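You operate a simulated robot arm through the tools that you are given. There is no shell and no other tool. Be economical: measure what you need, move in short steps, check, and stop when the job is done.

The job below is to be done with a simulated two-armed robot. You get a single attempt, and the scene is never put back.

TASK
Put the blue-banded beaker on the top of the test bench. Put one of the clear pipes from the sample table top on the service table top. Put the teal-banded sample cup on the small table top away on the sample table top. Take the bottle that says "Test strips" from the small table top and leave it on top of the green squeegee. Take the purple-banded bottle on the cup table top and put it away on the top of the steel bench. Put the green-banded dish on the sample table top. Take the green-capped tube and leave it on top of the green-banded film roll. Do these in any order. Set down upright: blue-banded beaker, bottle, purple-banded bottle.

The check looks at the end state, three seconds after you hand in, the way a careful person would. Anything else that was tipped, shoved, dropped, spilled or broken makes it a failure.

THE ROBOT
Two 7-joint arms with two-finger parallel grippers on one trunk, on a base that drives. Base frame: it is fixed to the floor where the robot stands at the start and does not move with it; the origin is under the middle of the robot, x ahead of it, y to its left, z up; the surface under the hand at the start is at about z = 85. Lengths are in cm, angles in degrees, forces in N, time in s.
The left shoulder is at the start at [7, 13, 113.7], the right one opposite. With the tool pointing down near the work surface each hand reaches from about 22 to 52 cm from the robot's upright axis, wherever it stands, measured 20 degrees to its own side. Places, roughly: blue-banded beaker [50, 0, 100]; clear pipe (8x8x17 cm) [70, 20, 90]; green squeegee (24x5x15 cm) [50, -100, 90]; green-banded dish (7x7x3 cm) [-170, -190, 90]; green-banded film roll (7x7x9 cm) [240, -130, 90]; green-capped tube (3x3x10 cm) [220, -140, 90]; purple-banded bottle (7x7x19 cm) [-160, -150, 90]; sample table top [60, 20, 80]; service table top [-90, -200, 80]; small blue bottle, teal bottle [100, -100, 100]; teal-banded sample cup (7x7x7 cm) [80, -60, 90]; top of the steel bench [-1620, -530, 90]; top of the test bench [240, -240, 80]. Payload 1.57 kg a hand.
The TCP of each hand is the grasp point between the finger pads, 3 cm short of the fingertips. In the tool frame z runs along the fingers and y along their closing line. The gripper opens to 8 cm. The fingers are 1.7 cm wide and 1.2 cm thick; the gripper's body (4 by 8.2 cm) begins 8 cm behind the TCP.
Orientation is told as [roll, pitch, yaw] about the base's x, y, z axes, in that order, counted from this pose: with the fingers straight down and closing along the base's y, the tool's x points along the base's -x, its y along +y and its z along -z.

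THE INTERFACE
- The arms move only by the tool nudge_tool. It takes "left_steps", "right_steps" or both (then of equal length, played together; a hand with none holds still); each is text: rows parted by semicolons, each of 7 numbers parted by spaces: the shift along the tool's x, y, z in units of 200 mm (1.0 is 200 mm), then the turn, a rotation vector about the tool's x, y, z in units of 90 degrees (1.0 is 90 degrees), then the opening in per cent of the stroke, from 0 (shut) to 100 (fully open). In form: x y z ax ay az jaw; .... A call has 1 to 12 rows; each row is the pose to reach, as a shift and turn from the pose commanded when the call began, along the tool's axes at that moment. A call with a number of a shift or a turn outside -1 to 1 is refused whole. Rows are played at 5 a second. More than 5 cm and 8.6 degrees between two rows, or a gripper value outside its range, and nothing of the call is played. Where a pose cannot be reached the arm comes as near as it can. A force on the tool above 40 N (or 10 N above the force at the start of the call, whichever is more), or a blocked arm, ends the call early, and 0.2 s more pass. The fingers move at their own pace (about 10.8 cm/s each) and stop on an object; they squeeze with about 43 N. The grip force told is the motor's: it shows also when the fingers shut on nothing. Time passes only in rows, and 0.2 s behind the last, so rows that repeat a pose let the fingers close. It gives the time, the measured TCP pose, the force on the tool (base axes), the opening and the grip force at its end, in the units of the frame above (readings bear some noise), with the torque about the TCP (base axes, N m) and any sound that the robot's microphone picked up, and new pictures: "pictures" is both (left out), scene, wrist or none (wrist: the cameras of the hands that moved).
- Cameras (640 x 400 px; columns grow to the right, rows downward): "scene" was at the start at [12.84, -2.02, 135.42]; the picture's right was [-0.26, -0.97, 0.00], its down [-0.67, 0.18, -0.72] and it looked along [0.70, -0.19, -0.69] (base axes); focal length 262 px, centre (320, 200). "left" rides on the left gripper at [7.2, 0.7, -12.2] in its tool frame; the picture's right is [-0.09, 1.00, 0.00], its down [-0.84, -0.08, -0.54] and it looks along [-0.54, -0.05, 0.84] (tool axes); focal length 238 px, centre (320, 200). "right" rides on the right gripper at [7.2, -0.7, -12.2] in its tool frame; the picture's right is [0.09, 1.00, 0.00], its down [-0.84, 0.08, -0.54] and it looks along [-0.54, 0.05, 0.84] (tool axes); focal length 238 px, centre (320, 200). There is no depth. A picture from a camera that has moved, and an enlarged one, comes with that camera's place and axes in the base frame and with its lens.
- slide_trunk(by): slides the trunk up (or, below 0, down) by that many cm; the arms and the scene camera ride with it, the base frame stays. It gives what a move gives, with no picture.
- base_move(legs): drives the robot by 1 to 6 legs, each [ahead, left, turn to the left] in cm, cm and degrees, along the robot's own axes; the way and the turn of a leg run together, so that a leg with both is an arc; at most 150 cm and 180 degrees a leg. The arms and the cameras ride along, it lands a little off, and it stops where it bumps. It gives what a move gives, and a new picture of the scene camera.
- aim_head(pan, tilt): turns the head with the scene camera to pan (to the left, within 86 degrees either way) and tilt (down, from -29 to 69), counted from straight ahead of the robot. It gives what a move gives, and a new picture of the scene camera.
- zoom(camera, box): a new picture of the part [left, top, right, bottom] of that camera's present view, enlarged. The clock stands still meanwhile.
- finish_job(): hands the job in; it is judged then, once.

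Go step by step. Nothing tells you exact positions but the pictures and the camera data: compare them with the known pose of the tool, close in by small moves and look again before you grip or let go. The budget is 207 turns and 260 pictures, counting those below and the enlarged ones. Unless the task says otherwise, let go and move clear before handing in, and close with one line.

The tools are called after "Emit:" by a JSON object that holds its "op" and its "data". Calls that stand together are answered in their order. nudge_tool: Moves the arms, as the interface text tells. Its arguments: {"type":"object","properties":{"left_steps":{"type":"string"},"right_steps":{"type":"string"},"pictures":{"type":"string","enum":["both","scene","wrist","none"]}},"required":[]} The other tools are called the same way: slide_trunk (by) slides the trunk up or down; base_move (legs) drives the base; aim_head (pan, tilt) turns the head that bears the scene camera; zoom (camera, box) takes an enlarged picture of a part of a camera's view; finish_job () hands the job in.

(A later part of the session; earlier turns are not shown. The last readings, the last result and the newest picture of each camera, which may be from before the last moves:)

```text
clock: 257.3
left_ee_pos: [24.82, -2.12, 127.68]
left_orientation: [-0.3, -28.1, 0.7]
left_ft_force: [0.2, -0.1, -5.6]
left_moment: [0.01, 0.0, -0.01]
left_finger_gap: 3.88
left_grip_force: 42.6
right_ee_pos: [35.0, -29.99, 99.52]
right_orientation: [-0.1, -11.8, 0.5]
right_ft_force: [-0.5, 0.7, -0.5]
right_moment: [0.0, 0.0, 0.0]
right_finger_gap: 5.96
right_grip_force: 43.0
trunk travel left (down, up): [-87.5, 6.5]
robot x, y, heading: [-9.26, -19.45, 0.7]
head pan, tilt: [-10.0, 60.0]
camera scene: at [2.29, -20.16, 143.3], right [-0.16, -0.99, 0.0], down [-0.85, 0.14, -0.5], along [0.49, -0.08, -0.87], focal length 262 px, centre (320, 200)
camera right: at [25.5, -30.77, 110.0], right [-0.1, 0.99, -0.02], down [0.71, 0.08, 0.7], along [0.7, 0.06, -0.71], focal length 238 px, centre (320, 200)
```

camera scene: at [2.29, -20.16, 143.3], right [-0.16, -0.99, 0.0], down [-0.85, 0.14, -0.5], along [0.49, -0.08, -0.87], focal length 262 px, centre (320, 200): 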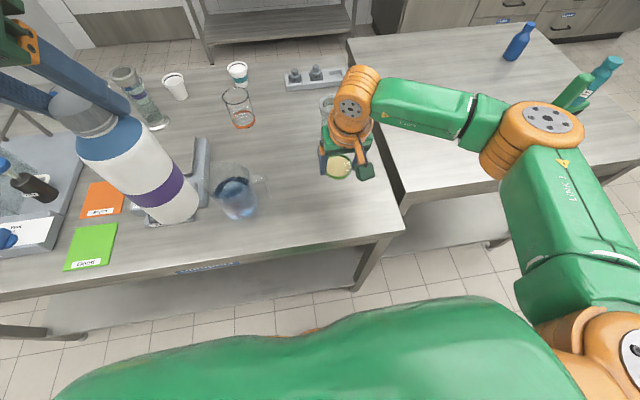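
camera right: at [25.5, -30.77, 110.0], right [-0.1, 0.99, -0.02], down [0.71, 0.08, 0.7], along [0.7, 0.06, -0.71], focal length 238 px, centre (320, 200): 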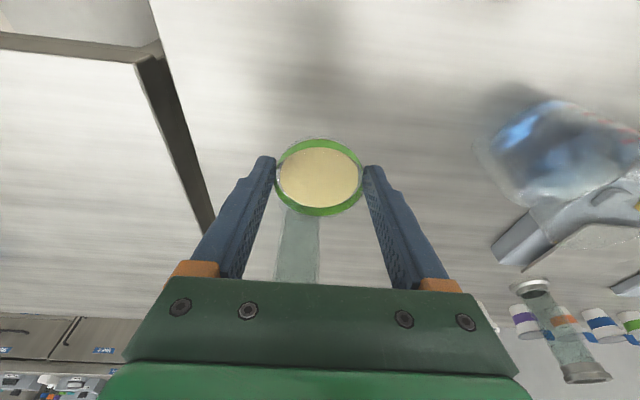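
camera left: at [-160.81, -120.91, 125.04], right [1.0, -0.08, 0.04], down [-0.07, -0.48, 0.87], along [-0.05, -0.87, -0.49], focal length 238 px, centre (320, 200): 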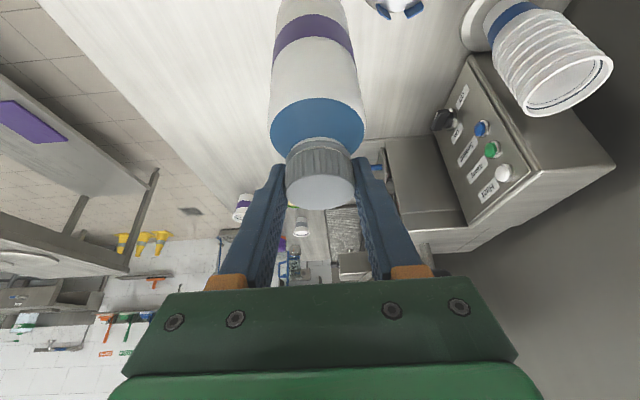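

Emit:
{"op": "nudge_tool", "data": {"right_steps": "0.04 0 0.2 0 0 0 0; 0.08 0 0.39 0 0 0 0; 0.1 0 0.48 0 0 0 0; 0.105 0 0.505 0 0 0 0; 0.109 0 0.525 0 0 0 0; 0.113 0 0.54 0 0 0 0; 0.113 0 0.54 0 0 0 0", "pictures": "wrist"}}

```text
clock: 258.9
left_ee_pos: [24.49, -2.1, 127.69]
left_orientation: [-0.2, -28.2, 0.7]
left_ft_force: [0.8, 0.0, -5.6]
left_moment: [0.02, -0.01, 0.02]
left_finger_gap: 3.88
left_grip_force: 42.9
right_ee_pos: [34.95, -30.03, 88.66]
right_orientation: [0.1, -12.1, 0.5]
right_ft_force: [5.8, -3.6, 21.0]
right_moment: [0.09, -0.11, -0.07]
right_finger_gap: 5.93
right_grip_force: 43.4
trunk travel left (down, up): [-87.5, 6.5]
robot x, y, heading: [-8.97, -19.45, 0.5]
head pan, tilt: [-10.0, 60.0]
camera right: at [25.43, -30.82, 99.15], right [-0.1, 0.99, -0.02], down [0.7, 0.08, 0.71], along [0.7, 0.06, -0.71], focal length 238 px, centre (320, 200)
```

right: 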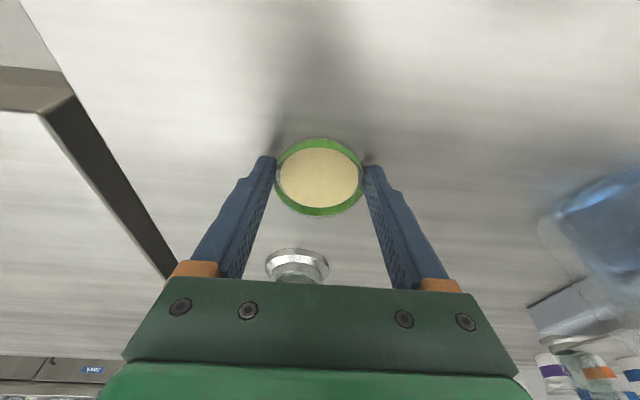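

Touching. Release and rise.

Emit:
{"op": "nudge_tool", "data": {"right_steps": "-0.001 0 -0.008 0 0 0 0; -0.001 0 -0.008 0 0 0 100; -0.001 0 -0.008 0 0 0 100; -0.02 0 -0.1 0 0 0 100; -0.06 0 -0.3 0 0 0 100; -0.1 0 -0.5 0 0 0 100; -0.14 0 -0.7 0 0 0 100; -0.18 0 -0.85 0 0 0 100", "pictures": "both"}}

```text
clock: 260.7
left_ee_pos: [24.62, -2.14, 127.71]
left_orientation: [-0.1, -28.0, 0.7]
left_ft_force: [0.0, 0.3, -5.4]
left_moment: [0.01, -0.03, 0.02]
left_finger_gap: 3.87
left_grip_force: 43.3
right_ee_pos: [35.15, -30.03, 105.75]
right_orientation: [0.0, -11.7, 0.6]
right_ft_force: [1.1, -0.1, 0.3]
right_moment: [0.0, 0.0, 0.01]
right_finger_gap: 7.99
right_grip_force: 0.0
trunk travel left (down, up): [-87.5, 6.5]
robot x, y, heading: [-9.29, -19.1, 0.8]
head pan, tilt: [-10.0, 60.0]
camera scene: at [2.25, -20.13, 143.3], right [-0.16, -0.99, 0.0], down [-0.85, 0.14, -0.5], along [0.49, -0.08, -0.87], focal length 262 px, centre (320, 200)
camera right: at [25.58, -30.81, 116.37], right [-0.1, 0.99, -0.02], down [0.71, 0.08, 0.7], along [0.7, 0.06, -0.71], focal length 238 px, centre (320, 200)
```

scene: 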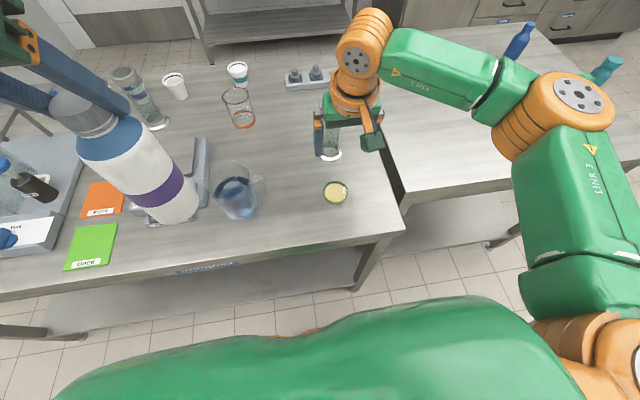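
right: 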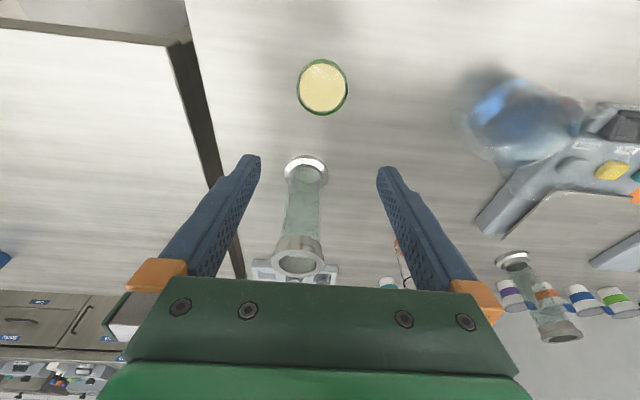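

The dish is set down. Last item: the steel bench, about 16 m away. I'll back off, turn around and look along the way.

Emit:
{"op": "base_move", "data": {"legs": [[-35, 0, 0], [0, 0, 180]]}}

Emit:
{"op": "aim_head", "data": {"pan": 0, "tilt": 10}}

Emit:
{"op": "aim_head", "data": {"pan": 30, "tilt": 10}}

```text
clock: 270.4
left_ee_pos: [-78.45, -37.48, 127.58]
left_orientation: [0.0, -28.1, -178.1]
left_ft_force: [-0.5, 0.1, -5.2]
left_moment: [0.01, -0.01, -0.01]
left_finger_gap: 3.89
left_grip_force: 42.7
right_ee_pos: [-89.45, -9.74, 105.83]
right_orientation: [0.1, -11.6, -178.3]
right_ft_force: [0.4, -0.1, -0.5]
right_moment: [-0.01, 0.01, 0.01]
right_finger_gap: 8.01
right_grip_force: 0.1
trunk travel left (down, up): [-87.5, 6.5]
robot x, y, heading: [-44.79, -19.59, -178.3]
head pan, tilt: [-10.0, 60.0]
camera scene: at [-56.68, -18.72, 143.3], right [0.14, 0.99, 0.0], down [0.86, -0.12, -0.5], along [-0.49, 0.07, -0.87], focal length 262 px, centre (320, 200)
```

scene: 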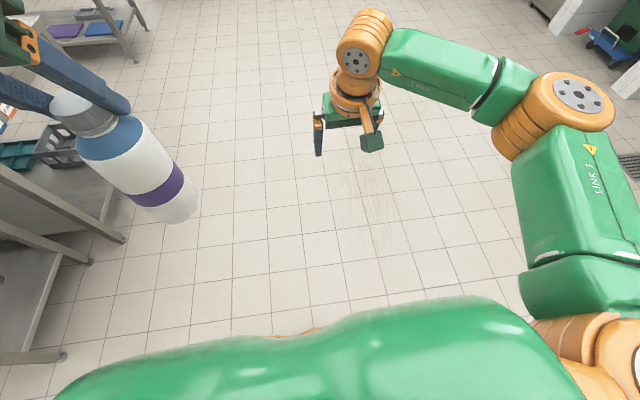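

```text
clock: 271.5
left_ee_pos: [-78.53, -37.49, 127.82]
left_orientation: [-0.1, -28.2, -178.0]
left_ft_force: [0.0, -0.5, -4.8]
left_moment: [0.0, -0.05, 0.0]
left_finger_gap: 3.88
left_grip_force: 43.2
right_ee_pos: [-89.44, -9.65, 105.8]
right_orientation: [0.0, -11.9, -178.3]
right_ft_force: [0.3, 0.2, -0.4]
right_moment: [0.01, 0.0, 0.01]
right_finger_gap: 7.99
right_grip_force: 0.1
trunk travel left (down, up): [-87.5, 6.5]
robot x, y, heading: [-45.0, -19.62, -178.2]
head pan, tilt: [0.0, 10.0]
camera scene: at [-59.37, -19.97, 150.73], right [-0.03, 1.0, 0.0], down [0.18, 0.01, -0.98], along [-0.98, -0.03, -0.18], focal length 262 px, centre (320, 200)
```

scene: 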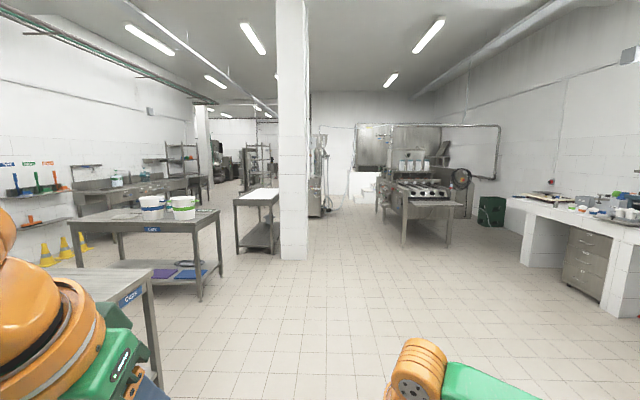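

```text
clock: 272.5
left_ee_pos: [-78.47, -37.47, 127.68]
left_orientation: [-0.1, -28.1, -178.2]
left_ft_force: [-0.6, 0.1, -4.8]
left_moment: [-0.02, 0.0, -0.01]
left_finger_gap: 3.87
left_grip_force: 42.9
right_ee_pos: [-89.53, -9.8, 105.87]
right_orientation: [0.0, -11.8, -178.4]
right_ft_force: [0.3, 0.3, 0.4]
right_moment: [0.02, 0.0, -0.02]
right_finger_gap: 8.02
right_grip_force: 0.0
trunk travel left (down, up): [-87.5, 6.5]
robot x, y, heading: [-44.91, -19.38, -178.3]
head pan, tilt: [30.0, 10.0]
camera scene: at [-57.99, -24.57, 150.74], right [-0.53, 0.85, 0.0], down [0.15, 0.09, -0.98], along [-0.84, -0.52, -0.17], focal length 262 px, centre (320, 200)
```

scene: 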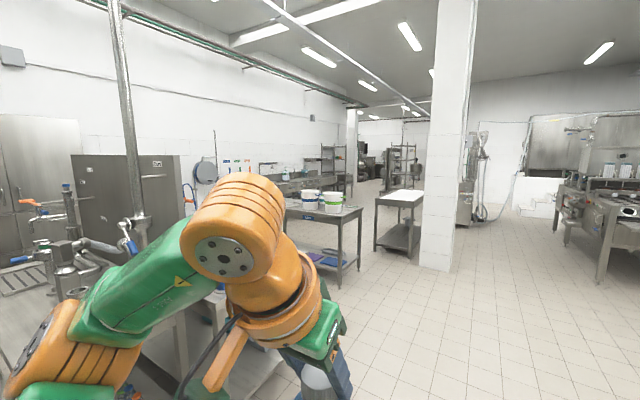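

Emit:
{"op": "aim_head", "data": {"pan": 15, "tilt": 8}}

Emit:
{"op": "zoom", "data": {"camera": "scene", "box": [200, 100, 440, 260]}}

```text
clock: 273.2
left_ee_pos: [-78.45, -37.43, 127.79]
left_orientation: [-0.1, -28.1, -178.1]
left_ft_force: [0.2, 0.4, -5.1]
left_moment: [0.0, 0.01, 0.02]
left_finger_gap: 3.86
left_grip_force: 43.6
right_ee_pos: [-89.45, -9.83, 105.83]
right_orientation: [0.0, -11.8, -178.3]
right_ft_force: [-0.4, 0.8, -0.2]
right_moment: [-0.01, 0.01, 0.02]
right_finger_gap: 8.01
right_grip_force: 0.0
trunk travel left (down, up): [-87.5, 6.5]
robot x, y, heading: [-45.04, -19.71, -178.2]
head pan, tilt: [15.0, 8.0]
camera scene: at [-58.95, -22.36, 151.06], right [-0.29, 0.96, 0.0], down [0.13, 0.04, -0.99], along [-0.95, -0.29, -0.14], focal length 262 px, centre (320, 200)
```

scene: 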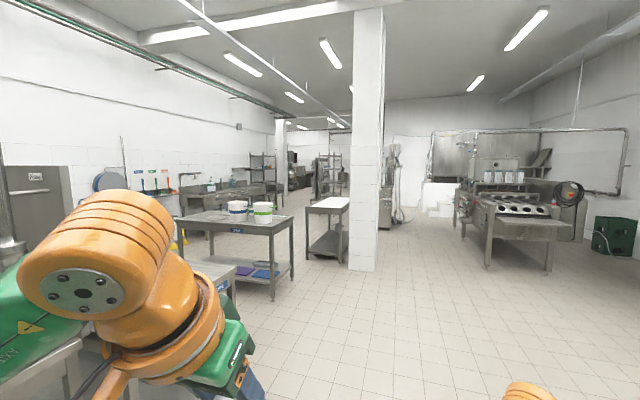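

```text
2.50 times, centred on (320, 180) of scene
camera zoom: at [-58.95, -22.36, 151.06], right [-0.29, 0.96, 0.0], down [0.13, 0.04, -0.99], along [-0.95, -0.29, -0.14], focal length 656 px, centre (320, 250)
```

zoom: 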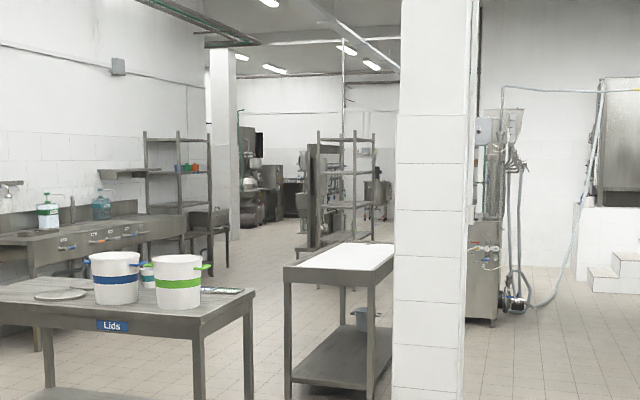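

The way lies right of the pillar (pillar at about x −411..−440, y −48..−80). I'll drive past it at y≈+25, then look again.

Emit:
{"op": "base_move", "data": {"legs": [[150, -22, -1.8], [150, -22, 0], [130, 0, 0]]}}

Emit:
{"op": "aim_head", "data": {"pan": 30, "tilt": 12}}

```text
refused: leg 1 is longer than a leg can be; nothing moved
```

```text
clock: 274.0
left_ee_pos: [-78.46, -37.54, 127.64]
left_orientation: [-0.2, -28.0, -178.1]
left_ft_force: [0.7, 0.8, -5.9]
left_moment: [0.0, -0.01, -0.01]
left_finger_gap: 3.91
left_grip_force: 43.2
right_ee_pos: [-89.41, -9.8, 105.77]
right_orientation: [-0.1, -11.8, -178.3]
right_ft_force: [-0.2, 0.4, 0.7]
right_moment: [-0.01, -0.01, 0.03]
right_finger_gap: 8.0
right_grip_force: 0.1
trunk travel left (down, up): [-87.5, 6.5]
robot x, y, heading: [-44.63, -19.41, -178.3]
head pan, tilt: [30.0, 12.0]
camera scene: at [-58.01, -24.61, 150.42], right [-0.53, 0.85, 0.0], down [0.18, 0.11, -0.98], along [-0.83, -0.51, -0.21], focal length 262 px, centre (320, 200)
```

scene: 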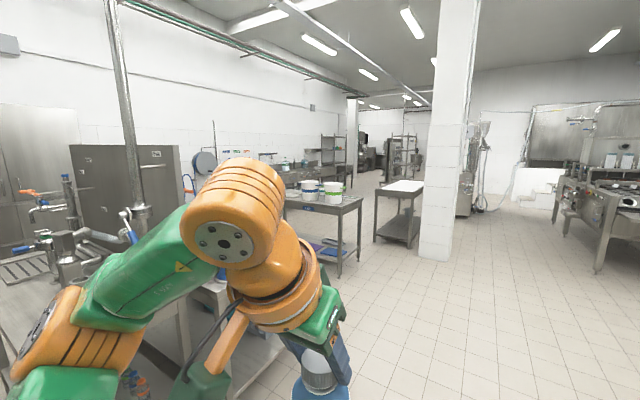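

Emit:
{"op": "base_move", "data": {"legs": [[145, -22, -1.8], [145, -22, 0], [140, 0, 0]]}}

Emit:
{"op": "aim_head", "data": {"pan": 25, "tilt": 12}}

```text
clock: 294.8
left_ee_pos: [-510.58, 1.98, 127.75]
left_orientation: [-0.1, -28.0, -178.9]
left_ft_force: [-0.4, -0.7, -5.2]
left_moment: [0.0, -0.01, -0.01]
left_finger_gap: 3.9
left_grip_force: 43.1
right_ee_pos: [-521.12, 29.82, 105.79]
right_orientation: [0.1, -11.9, -179.2]
right_ft_force: [-0.1, -0.2, -0.2]
right_moment: [0.0, 0.0, 0.0]
right_finger_gap: 8.01
right_grip_force: 0.0
trunk travel left (down, up): [-87.5, 6.5]
robot x, y, heading: [-476.56, 19.15, -179.4]
head pan, tilt: [30.0, 12.0]
camera scene: at [-489.88, 14.61, 150.42], right [-0.51, 0.86, 0.0], down [0.18, 0.11, -0.98], along [-0.84, -0.5, -0.21], focal length 262 px, centre (320, 200)
```

scene: 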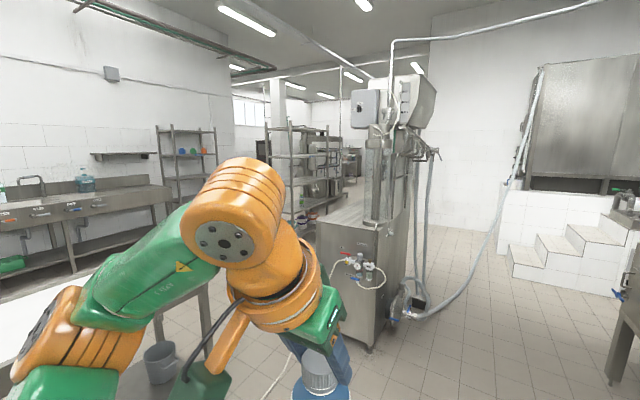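

```text
clock: 295.5
left_ee_pos: [-510.63, 1.99, 127.68]
left_orientation: [0.0, -28.2, -179.0]
left_ft_force: [-0.7, 0.1, -5.2]
left_moment: [-0.02, -0.03, 0.01]
left_finger_gap: 3.85
left_grip_force: 43.4
right_ee_pos: [-521.18, 29.91, 105.84]
right_orientation: [0.0, -11.8, -179.2]
right_ft_force: [0.2, 0.3, -0.9]
right_moment: [-0.02, 0.0, 0.01]
right_finger_gap: 8.01
right_grip_force: 0.1
trunk travel left (down, up): [-87.5, 6.5]
robot x, y, heading: [-476.78, 19.54, -178.9]
head pan, tilt: [25.0, 12.0]
camera scene: at [-490.33, 15.33, 150.42], right [-0.44, 0.9, 0.0], down [0.19, 0.09, -0.98], along [-0.88, -0.43, -0.21], focal length 262 px, centre (320, 200)
```

scene: 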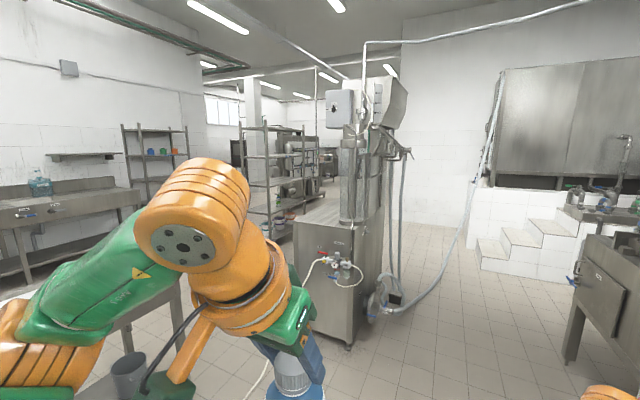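

A machine with hoses stands ahead-left. Let me zoom in on the floor there to see where I can pass.

Emit:
{"op": "zoom", "data": {"camera": "scene", "box": [220, 220, 500, 400]}}

Emit:
{"op": "aim_head", "data": {"pan": 60, "tilt": 25}}

```text
2.22 times, centred on (360, 310) of scene
camera zoom: at [-490.33, 15.33, 150.42], right [-0.44, 0.9, 0.0], down [0.19, 0.09, -0.98], along [-0.88, -0.43, -0.21], focal length 583 px, centre (231, -44)
```

zoom: 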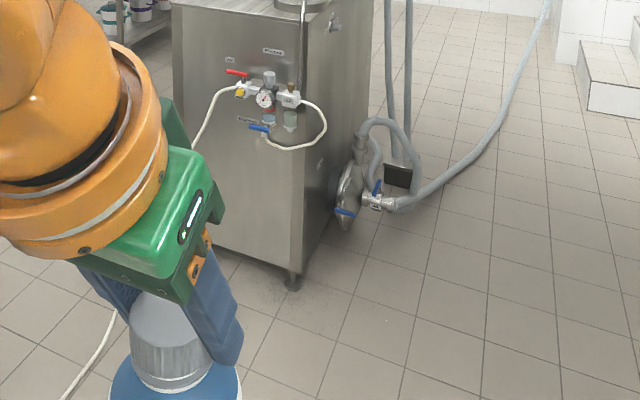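

```text
clock: 296.5
left_ee_pos: [-510.66, 2.03, 127.63]
left_orientation: [-0.2, -28.0, -179.0]
left_ft_force: [0.6, 0.3, -5.5]
left_moment: [0.03, -0.03, 0.03]
left_finger_gap: 3.88
left_grip_force: 43.3
right_ee_pos: [-521.29, 29.97, 105.79]
right_orientation: [0.1, -11.8, -179.2]
right_ft_force: [-0.1, 0.2, 0.8]
right_moment: [-0.02, 0.0, -0.04]
right_finger_gap: 8.02
right_grip_force: 0.1
trunk travel left (down, up): [-87.5, 6.5]
robot x, y, heading: [-476.57, 19.57, -179.1]
head pan, tilt: [60.0, 25.0]
camera scene: at [-486.46, 11.36, 148.31], right [-0.87, 0.49, 0.0], down [0.21, 0.37, -0.91], along [-0.44, -0.79, -0.42], focal length 262 px, centre (320, 200)
```

scene: 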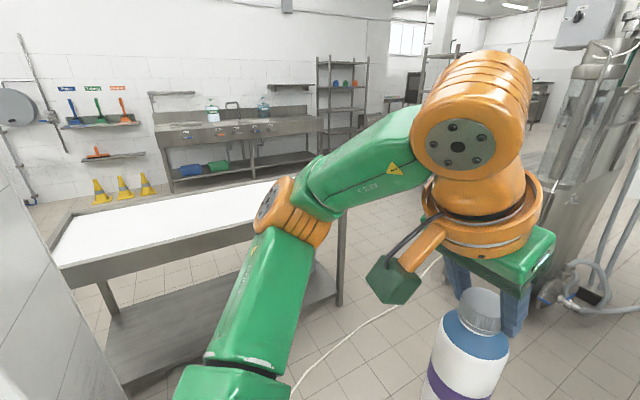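

A thin hose lies across the floor between the pillar and the machine, so I'd rather not cross there. I'll back up and look at the gap between the "Lids" table and the white-topped table, leading to the wide corridor beyond.

Emit:
{"op": "base_move", "data": {"legs": [[-98, 0, -1]]}}

Emit:
{"op": "aim_head", "data": {"pan": 80, "tilt": 35}}

```text
clock: 301.5
left_ee_pos: [-414.0, 3.22, 127.57]
left_orientation: [-0.2, -27.9, 179.7]
left_ft_force: [-0.9, 0.0, -5.9]
left_moment: [0.0, 0.01, -0.04]
left_finger_gap: 3.89
left_grip_force: 43.3
right_ee_pos: [-423.88, 31.33, 105.82]
right_orientation: [0.0, -11.7, 179.4]
right_ft_force: [-0.5, -0.5, -0.5]
right_moment: [-0.03, 0.05, 0.02]
right_finger_gap: 8.01
right_grip_force: 0.0
trunk travel left (down, up): [-87.5, 6.5]
robot x, y, heading: [-379.64, 19.43, 179.6]
head pan, tilt: [60.0, 25.0]
camera scene: at [-389.63, 11.87, 148.29], right [-0.86, 0.51, 0.0], down [0.22, 0.36, -0.91], along [-0.46, -0.78, -0.42], focal length 262 px, centre (320, 200)
```

scene: 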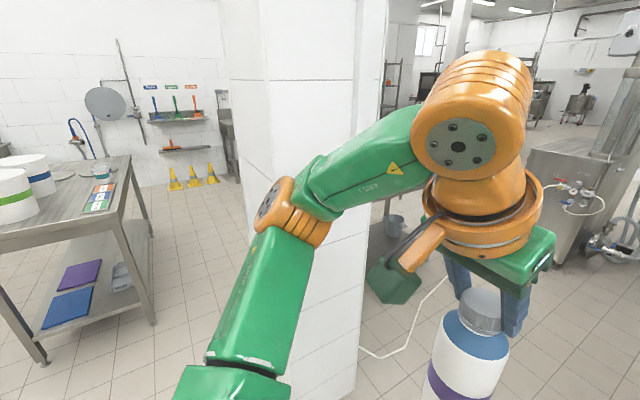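

```text
clock: 302.4
left_ee_pos: [-413.92, 3.18, 127.72]
left_orientation: [0.0, -28.1, 179.5]
left_ft_force: [-0.3, 0.0, -5.8]
left_moment: [0.02, -0.02, 0.02]
left_finger_gap: 3.88
left_grip_force: 42.9
right_ee_pos: [-423.63, 31.34, 105.68]
right_orientation: [-0.1, -11.9, 179.4]
right_ft_force: [0.6, 0.0, -0.1]
right_moment: [0.01, 0.02, 0.0]
right_finger_gap: 8.0
right_grip_force: 0.0
trunk travel left (down, up): [-87.5, 6.5]
robot x, y, heading: [-379.72, 19.77, 179.3]
head pan, tilt: [80.0, 35.0]
camera scene: at [-386.41, 11.15, 146.74], right [-0.98, 0.18, 0.0], down [0.11, 0.56, -0.82], along [-0.15, -0.81, -0.57], focal length 262 px, centre (320, 200)
```

scene: 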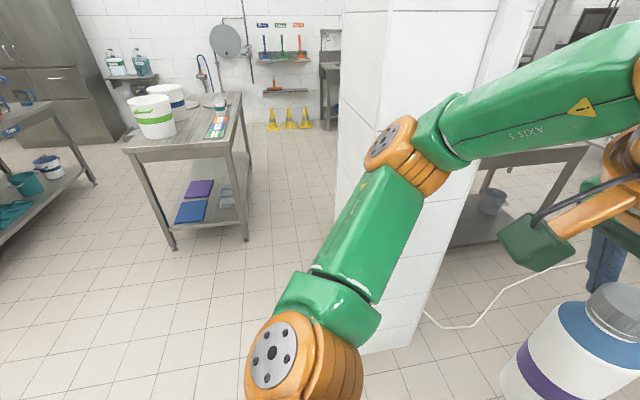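

The white hose runs from the pillar to the machine. I'll use the aisle between the cup table and the "Lids" table instead, then turn west into the corridor.

Emit:
{"op": "base_move", "data": {"legs": [[-127, 0, 0], [0, 0, 90.6], [150, 0, 0], [140, 0, 0]]}}

Emit:
{"op": "aim_head", "data": {"pan": -35, "tilt": 30}}

```text
clock: 326.3
left_ee_pos: [-234.11, -308.3, 127.78]
left_orientation: [-0.2, -28.1, -89.8]
left_ft_force: [0.3, 0.6, -5.1]
left_moment: [0.03, -0.01, 0.04]
left_finger_gap: 3.87
left_grip_force: 42.8
right_ee_pos: [-262.05, -318.45, 105.83]
right_orientation: [0.0, -11.7, -89.9]
right_ft_force: [0.8, -0.5, 0.9]
right_moment: [0.0, -0.01, -0.01]
right_finger_gap: 7.98
right_grip_force: 0.1
trunk travel left (down, up): [-87.5, 6.5]
robot x, y, heading: [-251.09, -274.2, -89.7]
head pan, tilt: [80.0, 35.0]
camera scene: at [-242.47, -280.52, 146.74], right [-0.17, -0.99, 0.0], down [-0.57, 0.1, -0.82], along [0.81, -0.14, -0.57], focal length 262 px, centre (320, 200)
```

scene: 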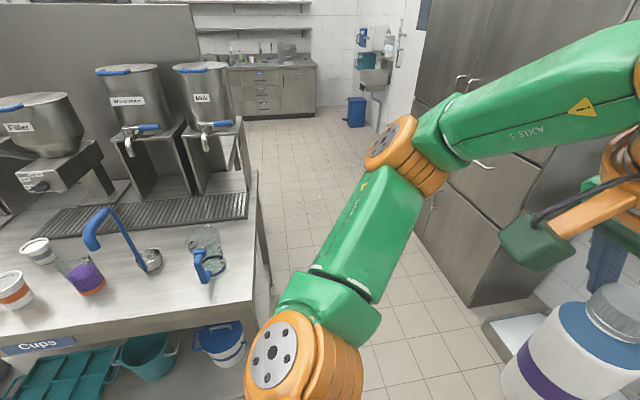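

```text
clock: 328.3
left_ee_pos: [-234.16, -308.19, 127.73]
left_orientation: [-0.2, -28.1, -89.8]
left_ft_force: [1.0, 0.4, -4.8]
left_moment: [0.0, 0.03, 0.02]
left_finger_gap: 3.87
left_grip_force: 42.8
right_ee_pos: [-262.17, -318.52, 105.83]
right_orientation: [0.0, -11.8, -90.0]
right_ft_force: [-1.1, -0.3, -0.3]
right_moment: [-0.01, 0.01, -0.04]
right_finger_gap: 8.01
right_grip_force: 0.1
trunk travel left (down, up): [-87.5, 6.5]
robot x, y, heading: [-251.41, -274.14, -89.9]
head pan, tilt: [-35.0, 30.0]
camera scene: at [-256.31, -286.53, 147.51], right [-0.82, 0.57, 0.0], down [0.29, 0.41, -0.87], along [-0.49, -0.71, -0.5], focal length 262 px, centre (320, 200)
```

scene: 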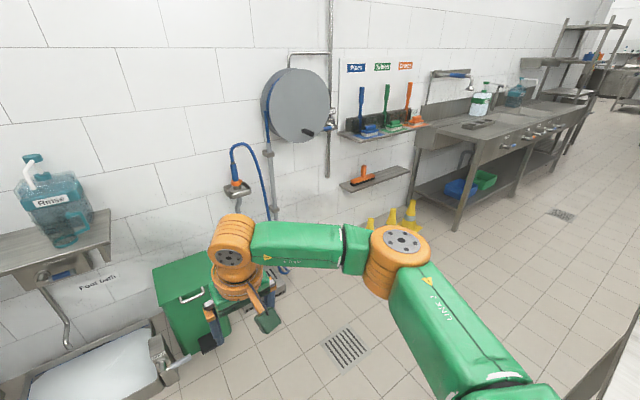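

The corridor west is clear between the Lids table end (y≈−267) and sinks (y≈−376). Driving on.

Emit:
{"op": "base_move", "data": {"legs": [[50, 0, 0], [0, 0, -90], [135, 0, 0], [140, -30, 0], [140, 0, 0]]}}

Emit:
{"op": "aim_head", "data": {"pan": 0, "tilt": 15}}

```text
clock: 354.6
left_ee_pos: [-697.84, -308.14, 127.74]
left_orientation: [-0.1, -28.1, 179.3]
left_ft_force: [1.7, -0.2, -5.5]
left_moment: [-0.02, -0.01, -0.04]
left_finger_gap: 3.87
left_grip_force: 42.9
right_ee_pos: [-707.52, -279.98, 105.74]
right_orientation: [-0.1, -11.9, 179.0]
right_ft_force: [0.3, 0.0, 0.2]
right_moment: [0.01, 0.04, -0.01]
right_finger_gap: 8.0
right_grip_force: 0.1
trunk travel left (down, up): [-87.5, 6.5]
robot x, y, heading: [-663.4, -291.95, 179.0]
head pan, tilt: [-35.0, 30.0]
camera scene: at [-675.86, -286.34, 147.52], right [0.59, 0.81, 0.0], down [0.41, -0.29, -0.87], along [-0.7, 0.51, -0.5], focal length 262 px, centre (320, 200)
```

scene: 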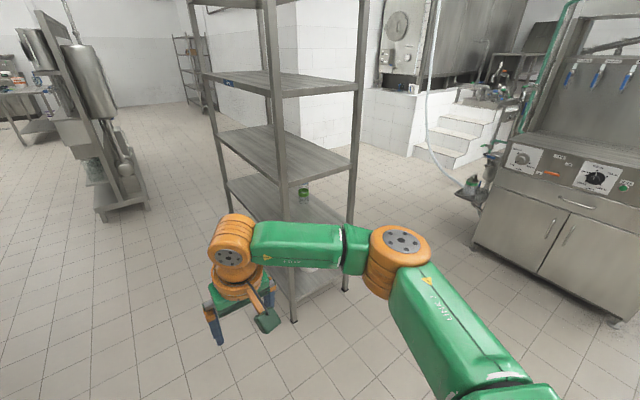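

```text
clock: 355.6
left_ee_pos: [-697.8, -308.12, 127.71]
left_orientation: [0.0, -28.1, 179.4]
left_ft_force: [-0.5, 0.2, -3.4]
left_moment: [0.04, -0.02, -0.01]
left_finger_gap: 3.88
left_grip_force: 43.2
right_ee_pos: [-707.56, -279.96, 105.78]
right_orientation: [0.0, -11.8, 179.1]
right_ft_force: [-0.2, -0.2, 0.2]
right_moment: [0.02, 0.0, 0.02]
right_finger_gap: 8.0
right_grip_force: 0.1
trunk travel left (down, up): [-87.5, 6.5]
robot x, y, heading: [-663.28, -291.87, 178.9]
head pan, tilt: [0.0, 15.0]
camera scene: at [-677.97, -291.49, 149.92], right [0.02, 1.0, 0.0], down [0.26, 0.0, -0.97], along [-0.97, 0.02, -0.26], focal length 262 px, centre (320, 200)
```

scene: 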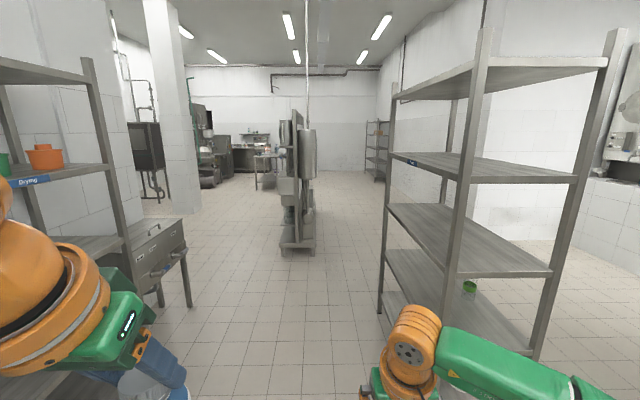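

Emit:
{"op": "zoom", "data": {"camera": "scene", "box": [120, 80, 440, 280]}}

```text
2.00 times, centred on (280, 180) of scene
camera zoom: at [-677.97, -291.49, 149.92], right [0.02, 1.0, 0.0], down [0.26, 0.0, -0.97], along [-0.97, 0.02, -0.26], focal length 525 px, centre (400, 240)
```

zoom: 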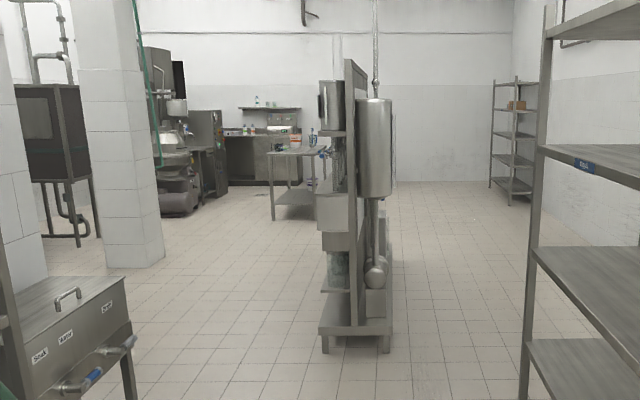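

The steel bench is against the far wall (about x −1600, y −585..−453). I'll thread left of the wheeled stand.

Emit:
{"op": "base_move", "data": {"legs": [[137, 33, 1], [105, 20, 0], [35, 65, 0]]}}

Emit:
{"op": "aim_head", "data": {"pan": 10, "tilt": 18}}

```text
clock: 371.4
left_ee_pos: [-978.09, -421.77, 127.68]
left_orientation: [-0.1, -28.1, 179.0]
left_ft_force: [0.1, 1.1, -4.7]
left_moment: [0.01, -0.02, 0.02]
left_finger_gap: 3.89
left_grip_force: 42.9
right_ee_pos: [-987.58, -393.47, 105.85]
right_orientation: [0.0, -11.7, 178.9]
right_ft_force: [0.1, 0.4, -0.2]
right_moment: [-0.03, 0.02, 0.01]
right_finger_gap: 8.0
right_grip_force: 0.0
trunk travel left (down, up): [-87.5, 6.5]
robot x, y, heading: [-943.56, -405.82, 178.7]
head pan, tilt: [0.0, 15.0]
camera scene: at [-958.14, -405.15, 149.94], right [0.02, 1.0, 0.0], down [0.26, -0.01, -0.97], along [-0.97, 0.02, -0.26], focal length 262 px, centre (320, 200)
```

scene: 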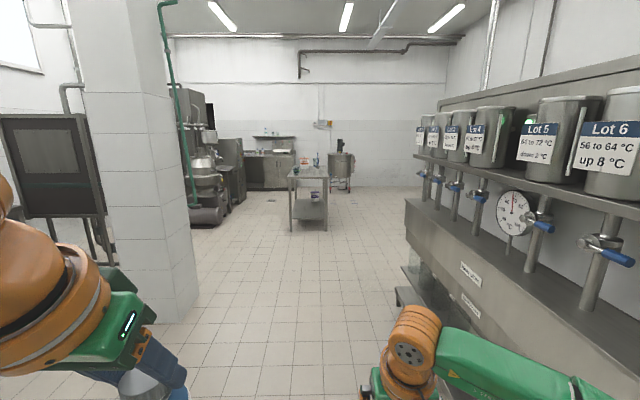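

```text
clock: 372.1
left_ee_pos: [-978.12, -421.71, 127.59]
left_orientation: [-0.1, -28.1, 179.0]
left_ft_force: [-0.1, -0.7, -5.5]
left_moment: [0.0, -0.05, -0.02]
left_finger_gap: 3.88
left_grip_force: 43.0
right_ee_pos: [-987.69, -393.55, 105.81]
right_orientation: [0.0, -11.8, 178.7]
right_ft_force: [0.4, 0.0, -0.5]
right_moment: [-0.03, -0.03, 0.0]
right_finger_gap: 7.98
right_grip_force: 0.1
trunk travel left (down, up): [-87.5, 6.5]
robot x, y, heading: [-943.79, -405.24, 178.9]
head pan, tilt: [10.0, 18.0]
camera scene: at [-958.1, -406.91, 149.44], right [-0.15, 0.99, 0.0], down [0.31, 0.05, -0.95], along [-0.94, -0.15, -0.31], focal length 262 px, centre (320, 200)
```

scene: 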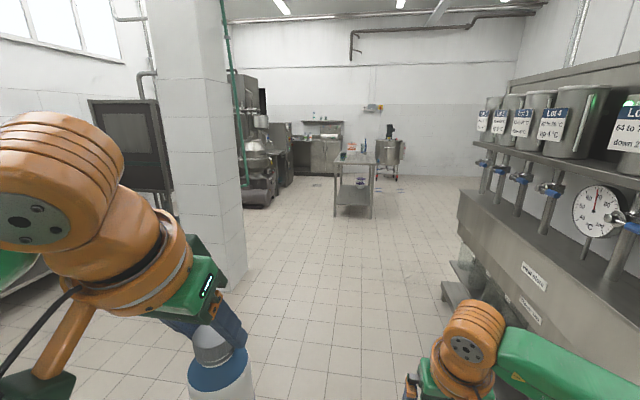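

Path ahead is clear: between the small table (y −444..−387) and the mixers (y≈−553). Driving on.

Emit:
{"op": "base_move", "data": {"legs": [[145, 2, 1], [110, 20, 0], [40, 66, 0]]}}

Emit:
{"op": "aim_head", "data": {"pan": 0, "tilt": 22}}

```text
clock: 388.4
left_ee_pos: [-1271.22, -511.76, 127.62]
left_orientation: [-0.1, -28.0, -179.5]
left_ft_force: [0.1, -0.2, -5.4]
left_moment: [0.01, -0.04, -0.02]
left_finger_gap: 3.89
left_grip_force: 42.7
right_ee_pos: [-1281.56, -483.89, 105.83]
right_orientation: [0.1, -11.8, -179.7]
right_ft_force: [0.6, -0.5, -1.1]
right_moment: [0.02, 0.01, 0.01]
right_finger_gap: 8.0
right_grip_force: 0.0
trunk travel left (down, up): [-87.5, 6.5]
robot x, y, heading: [-1237.16, -494.52, -179.6]
head pan, tilt: [10.0, 18.0]
camera scene: at [-1251.56, -496.33, 149.45], right [-0.18, 0.98, 0.0], down [0.3, 0.05, -0.95], along [-0.94, -0.17, -0.31], focal length 262 px, centre (320, 200)
```

scene: 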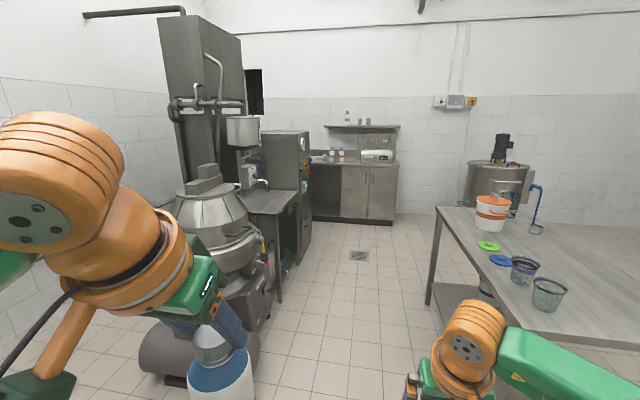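

```text
clock: 389.1
left_ee_pos: [-1271.29, -511.89, 127.68]
left_orientation: [-0.1, -28.2, -179.6]
left_ft_force: [0.1, 0.1, -5.1]
left_moment: [0.02, -0.05, 0.01]
left_finger_gap: 3.93
left_grip_force: 43.1
right_ee_pos: [-1281.61, -483.82, 105.75]
right_orientation: [0.2, -11.8, -179.7]
right_ft_force: [0.4, -0.4, -0.2]
right_moment: [0.0, 0.03, 0.01]
right_finger_gap: 7.98
right_grip_force: 0.1
trunk travel left (down, up): [-87.5, 6.5]
robot x, y, heading: [-1236.78, -494.72, -179.8]
head pan, tilt: [0.0, 22.0]
camera scene: at [-1251.74, -494.83, 148.79], right [-0.01, 1.0, 0.0], down [0.38, 0.0, -0.93], along [-0.93, -0.01, -0.38], focal length 262 px, centre (320, 200)
```

scene: 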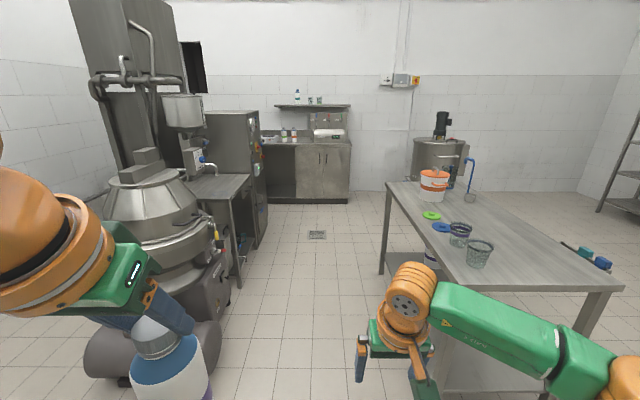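

The bench is straight ahead; passing between table and mixer at y≈−496.

Emit:
{"op": "base_move", "data": {"legs": [[140, 1, -0.3], [95, 8, 0]]}}

Emit:
{"op": "aim_head", "data": {"pan": 0, "tilt": 30}}

```text
clock: 400.6
left_ee_pos: [-1504.0, -519.25, 127.74]
left_orientation: [-0.1, -28.1, 179.6]
left_ft_force: [-0.4, -0.6, -5.5]
left_moment: [0.0, -0.01, 0.01]
left_finger_gap: 3.87
left_grip_force: 43.1
right_ee_pos: [-1513.97, -491.1, 105.84]
right_orientation: [0.0, -11.9, 179.3]
right_ft_force: [0.0, 0.2, 0.0]
right_moment: [-0.01, 0.02, 0.01]
right_finger_gap: 8.0
right_grip_force: 0.1
trunk travel left (down, up): [-87.5, 6.5]
robot x, y, heading: [-1470.1, -502.58, 179.4]
head pan, tilt: [0.0, 22.0]
camera scene: at [-1484.24, -502.46, 148.8], right [0.01, 1.0, 0.0], down [0.37, 0.0, -0.93], along [-0.93, 0.01, -0.37], focal length 262 px, centre (320, 200)
```

scene: 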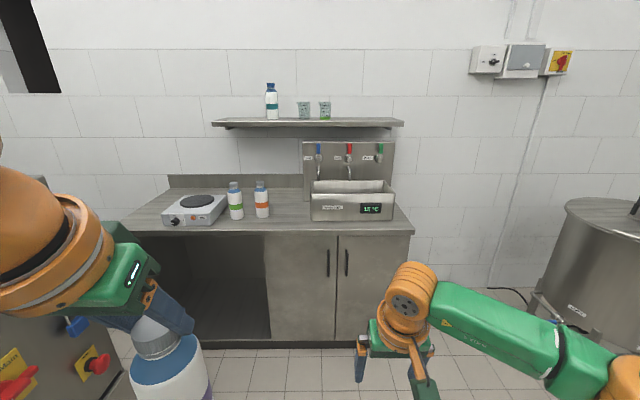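

```text
clock: 401.2
left_ee_pos: [-1504.11, -519.22, 127.68]
left_orientation: [-0.2, -28.1, 179.6]
left_ft_force: [-1.0, -0.7, -4.7]
left_moment: [-0.01, -0.02, 0.02]
left_finger_gap: 3.88
left_grip_force: 43.1
right_ee_pos: [-1514.06, -491.13, 105.9]
right_orientation: [0.0, -11.9, 179.4]
right_ft_force: [0.1, 0.5, 0.3]
right_moment: [0.0, -0.01, 0.03]
right_finger_gap: 8.0
right_grip_force: 0.1
trunk travel left (down, up): [-87.5, 6.5]
robot x, y, heading: [-1469.46, -502.4, 179.7]
head pan, tilt: [0.0, 30.0]
camera scene: at [-1484.11, -502.47, 147.51], right [0.01, 1.0, 0.0], down [0.5, 0.0, -0.87], along [-0.87, 0.01, -0.5], focal length 262 px, centre (320, 200)
```

scene: 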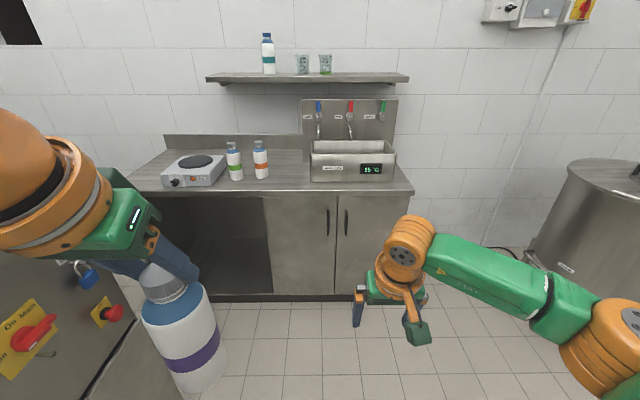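

The steel bench has a ~23 cm gap between the orange-banded bottle and the water bath, centred near y=−518. I'll shift right a little for clearance and approach.

Emit:
{"op": "base_move", "data": {"legs": [[0, -12, 0.3], [92, 0, 0]]}}

Emit:
{"op": "aim_head", "data": {"pan": 15, "tilt": 48}}

```text
clock: 406.6
left_ee_pos: [-1593.54, -506.56, 127.72]
left_orientation: [0.0, -28.0, 179.5]
left_ft_force: [0.4, 0.7, -5.2]
left_moment: [-0.02, -0.04, 0.02]
left_finger_gap: 3.87
left_grip_force: 42.9
right_ee_pos: [-1603.14, -478.55, 105.84]
right_orientation: [0.1, -11.0, 179.8]
right_ft_force: [1.8, 1.1, 0.9]
right_moment: [-0.02, -0.05, 0.07]
right_finger_gap: 7.95
right_grip_force: 0.1
trunk travel left (down, up): [-87.5, 6.5]
robot x, y, heading: [-1559.49, -489.93, 179.5]
head pan, tilt: [0.0, 30.0]
stopped in leg 2: the force on the tool passed its limit at 44 N (the readings are from after the stop); the commanded pose is now the measured one
camera scene: at [-1573.55, -489.86, 147.52], right [0.01, 1.0, 0.0], down [0.5, 0.0, -0.87], along [-0.87, 0.01, -0.5], focal length 262 px, centre (320, 200)
```

scene: 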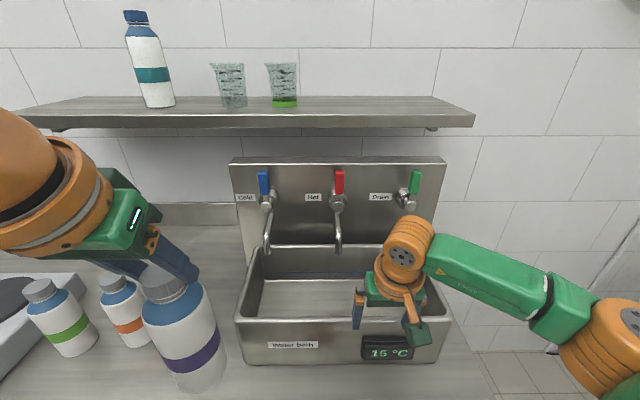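

```text
clock: 407.4
left_ee_pos: [-1593.59, -506.61, 127.63]
left_orientation: [-0.1, -28.1, 179.5]
left_ft_force: [0.7, -0.1, -5.8]
left_moment: [0.0, -0.04, 0.03]
left_finger_gap: 3.87
left_grip_force: 42.8
right_ee_pos: [-1603.25, -478.63, 105.75]
right_orientation: [0.0, -11.1, 179.9]
right_ft_force: [1.6, 0.5, 1.0]
right_moment: [0.0, -0.05, 0.09]
right_finger_gap: 7.98
right_grip_force: 0.1
trunk travel left (down, up): [-87.5, 6.5]
robot x, y, heading: [-1559.37, -490.13, 178.9]
head pan, tilt: [15.0, 48.0]
camera scene: at [-1572.15, -491.9, 144.85], right [-0.25, 0.97, 0.0], down [0.72, 0.18, -0.67], along [-0.65, -0.17, -0.74], focal length 262 px, centre (320, 200)
```

scene: 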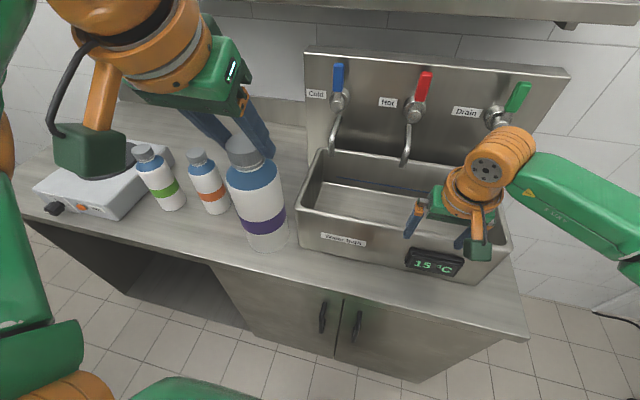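

The right hand touched the water bath's rim while I drove in and I stopped; the bath doesn't appear to have shifted. I'll pull the right hand back and up first.

Emit:
{"op": "nudge_tool", "data": {"right_steps": "0.1 0 -0.02 0 0 0 100; 0.2 0 -0.04 0 0 0 100; 0.3 0 -0.06 0 0 0 100; 0.3 0 -0.26 0 0 0 100; 0.3 0 -0.46 0 0 0 100; 0.3 0 -0.6 0 0 0 100; 0.3 0 -0.6 0 0 0 100", "pictures": "both"}}

Emit:
{"op": "zoom", "data": {"camera": "scene", "box": [100, 30, 560, 320]}}

```text
clock: 409.0
left_ee_pos: [-1593.73, -506.6, 127.61]
left_orientation: [-0.1, -28.1, 179.5]
left_ft_force: [-0.7, 0.2, -5.8]
left_moment: [0.03, -0.03, -0.05]
left_finger_gap: 3.9
left_grip_force: 43.2
right_ee_pos: [-1595.11, -478.6, 116.35]
right_orientation: [0.0, -10.8, 179.9]
right_ft_force: [0.7, -0.4, -0.2]
right_moment: [0.0, 0.02, -0.03]
right_finger_gap: 7.97
right_grip_force: 0.0
trunk travel left (down, up): [-87.5, 6.5]
robot x, y, heading: [-1559.75, -489.92, 179.4]
head pan, tilt: [15.0, 48.0]
camera scene: at [-1572.31, -491.93, 144.82], right [-0.25, 0.97, 0.0], down [0.72, 0.19, -0.67], along [-0.65, -0.17, -0.74], focal length 262 px, centre (320, 200)
camera right: at [-1585.77, -478.02, 126.94], right [0.09, -1.0, -0.02], down [-0.72, -0.08, 0.69], along [-0.69, -0.05, -0.72], focal length 238 px, centre (320, 200)
```

scene: 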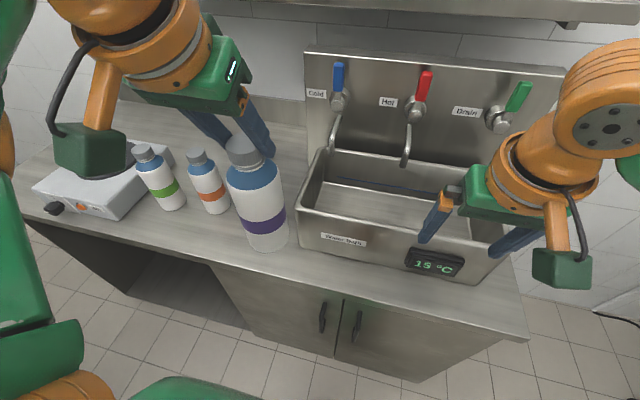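
right: 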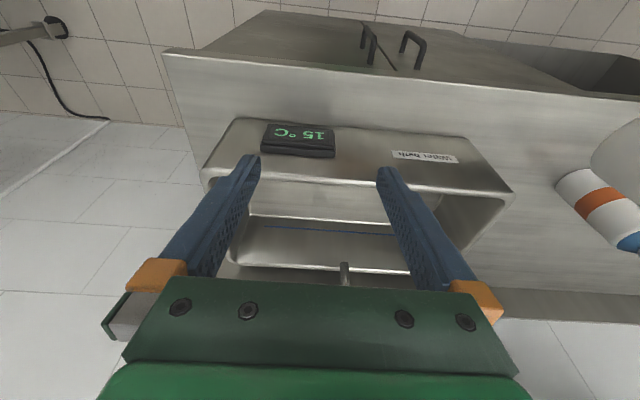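

```text
1.38 times, centred on (330, 175) of scene
camera zoom: at [-1572.31, -491.93, 144.82], right [-0.25, 0.97, 0.0], down [0.72, 0.19, -0.67], along [-0.65, -0.17, -0.74], focal length 362 px, centre (306, 234)
```

zoom: 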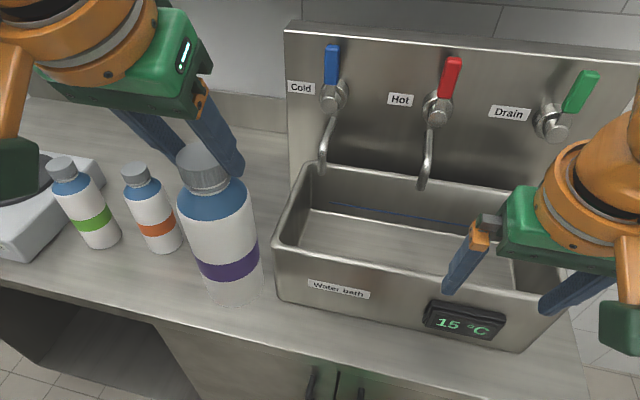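

The bath looks undisturbed and parallel to the bench. Now shift the left hand to y≈−519 and bring the base 10 cm closer.

Emit:
{"op": "nudge_tool", "data": {"left_steps": "0 0.2 0 0 0 0 0; 0 0.4 0 0 0 0 0; 0 0.645 0 0 0 0 0; 0 0.645 0 0 0 0 0", "pictures": "none"}}

Emit:
{"op": "base_move", "data": {"legs": [[10, 0, 0.5]]}}

```text
clock: 410.0
left_ee_pos: [-1593.82, -519.57, 127.59]
left_orientation: [-0.1, -28.1, 179.5]
left_ft_force: [0.5, 0.7, -5.3]
left_moment: [-0.04, -0.01, -0.04]
left_finger_gap: 3.87
left_grip_force: 43.1
right_ee_pos: [-1595.1, -478.68, 116.27]
right_orientation: [0.0, -10.9, 179.9]
right_ft_force: [-0.2, 0.2, -0.2]
right_moment: [0.0, 0.02, 0.02]
right_finger_gap: 7.99
right_grip_force: 0.0
trunk travel left (down, up): [-87.5, 6.5]
robot x, y, heading: [-1559.28, -490.13, 179.4]
head pan, tilt: [15.0, 48.0]
```

```text
clock: 411.2
left_ee_pos: [-1602.66, -519.82, 127.89]
left_orientation: [-0.1, -28.5, -179.9]
left_ft_force: [0.7, 0.3, -4.5]
left_moment: [-0.01, -0.01, 0.03]
left_finger_gap: 3.87
left_grip_force: 43.3
right_ee_pos: [-1604.51, -479.09, 116.48]
right_orientation: [0.0, -11.3, -179.7]
right_ft_force: [0.6, -0.2, -0.1]
right_moment: [-0.01, 0.04, 0.02]
right_finger_gap: 8.0
right_grip_force: 0.0
trunk travel left (down, up): [-87.5, 6.5]
robot x, y, heading: [-1569.24, -489.97, 180.0]
head pan, tilt: [15.0, 48.0]
camera scene: at [-1581.32, -492.06, 144.9], right [-0.26, 0.97, 0.0], down [0.71, 0.19, -0.67], along [-0.65, -0.17, -0.74], focal length 262 px, centre (320, 200)
```

scene: 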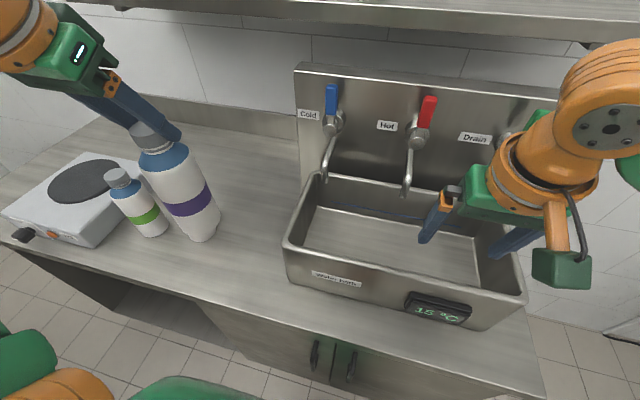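

Emit:
{"op": "nudge_tool", "data": {"left_steps": "-0.16 0 0.09 0 0 0 0; -0.322 -0.015 0.171 0 0 0 0; -0.24 -0.015 0.33 0 0 0 0; -0.16 -0.015 0.49 0 0 0 0; -0.08 -0.015 0.64 0 0 0 0; 0 -0.015 0.79 0 0 0 0; 0.076 -0.015 0.92 0 0 0 0; 0.076 -0.015 0.92 0 0 0 0", "pictures": "both"}}

```text
clock: 413.0
left_ee_pos: [-1610.79, -519.4, 110.49]
left_orientation: [0.0, -28.1, -179.9]
left_ft_force: [-0.6, 0.3, -5.1]
left_moment: [0.03, -0.03, -0.02]
left_finger_gap: 3.87
left_grip_force: 43.1
right_ee_pos: [-1605.08, -478.84, 116.17]
right_orientation: [0.1, -10.9, -179.6]
right_ft_force: [-0.7, 0.3, 0.4]
right_moment: [-0.04, 0.0, 0.02]
right_finger_gap: 8.02
right_grip_force: 0.0
trunk travel left (down, up): [-87.5, 6.5]
robot x, y, heading: [-1569.18, -490.23, 179.9]
head pan, tilt: [15.0, 48.0]
camera scene: at [-1582.17, -492.03, 144.82], right [-0.26, 0.97, 0.0], down [0.72, 0.19, -0.67], along [-0.65, -0.17, -0.74], focal length 262 px, centre (320, 200)
camera left: at [-1598.89, -520.12, 117.91], right [-0.08, -1.0, 0.04], down [-0.48, 0.08, 0.87], along [-0.87, 0.05, -0.49], focal length 238 px, centre (320, 200)
```

scene: 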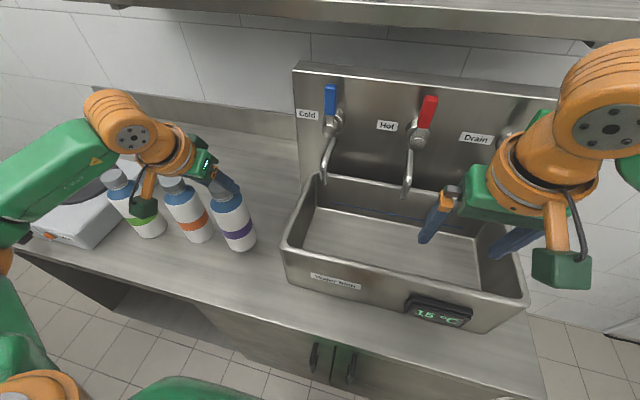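
left: 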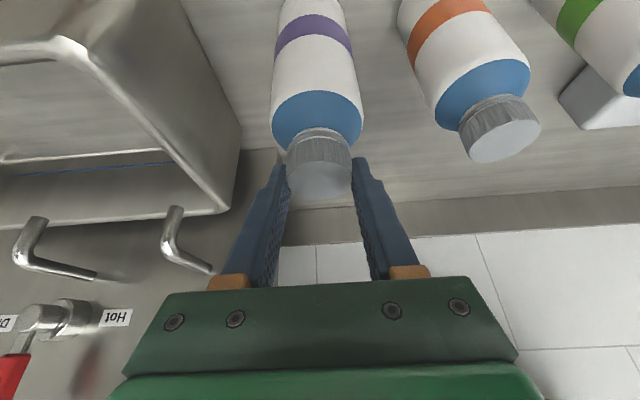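

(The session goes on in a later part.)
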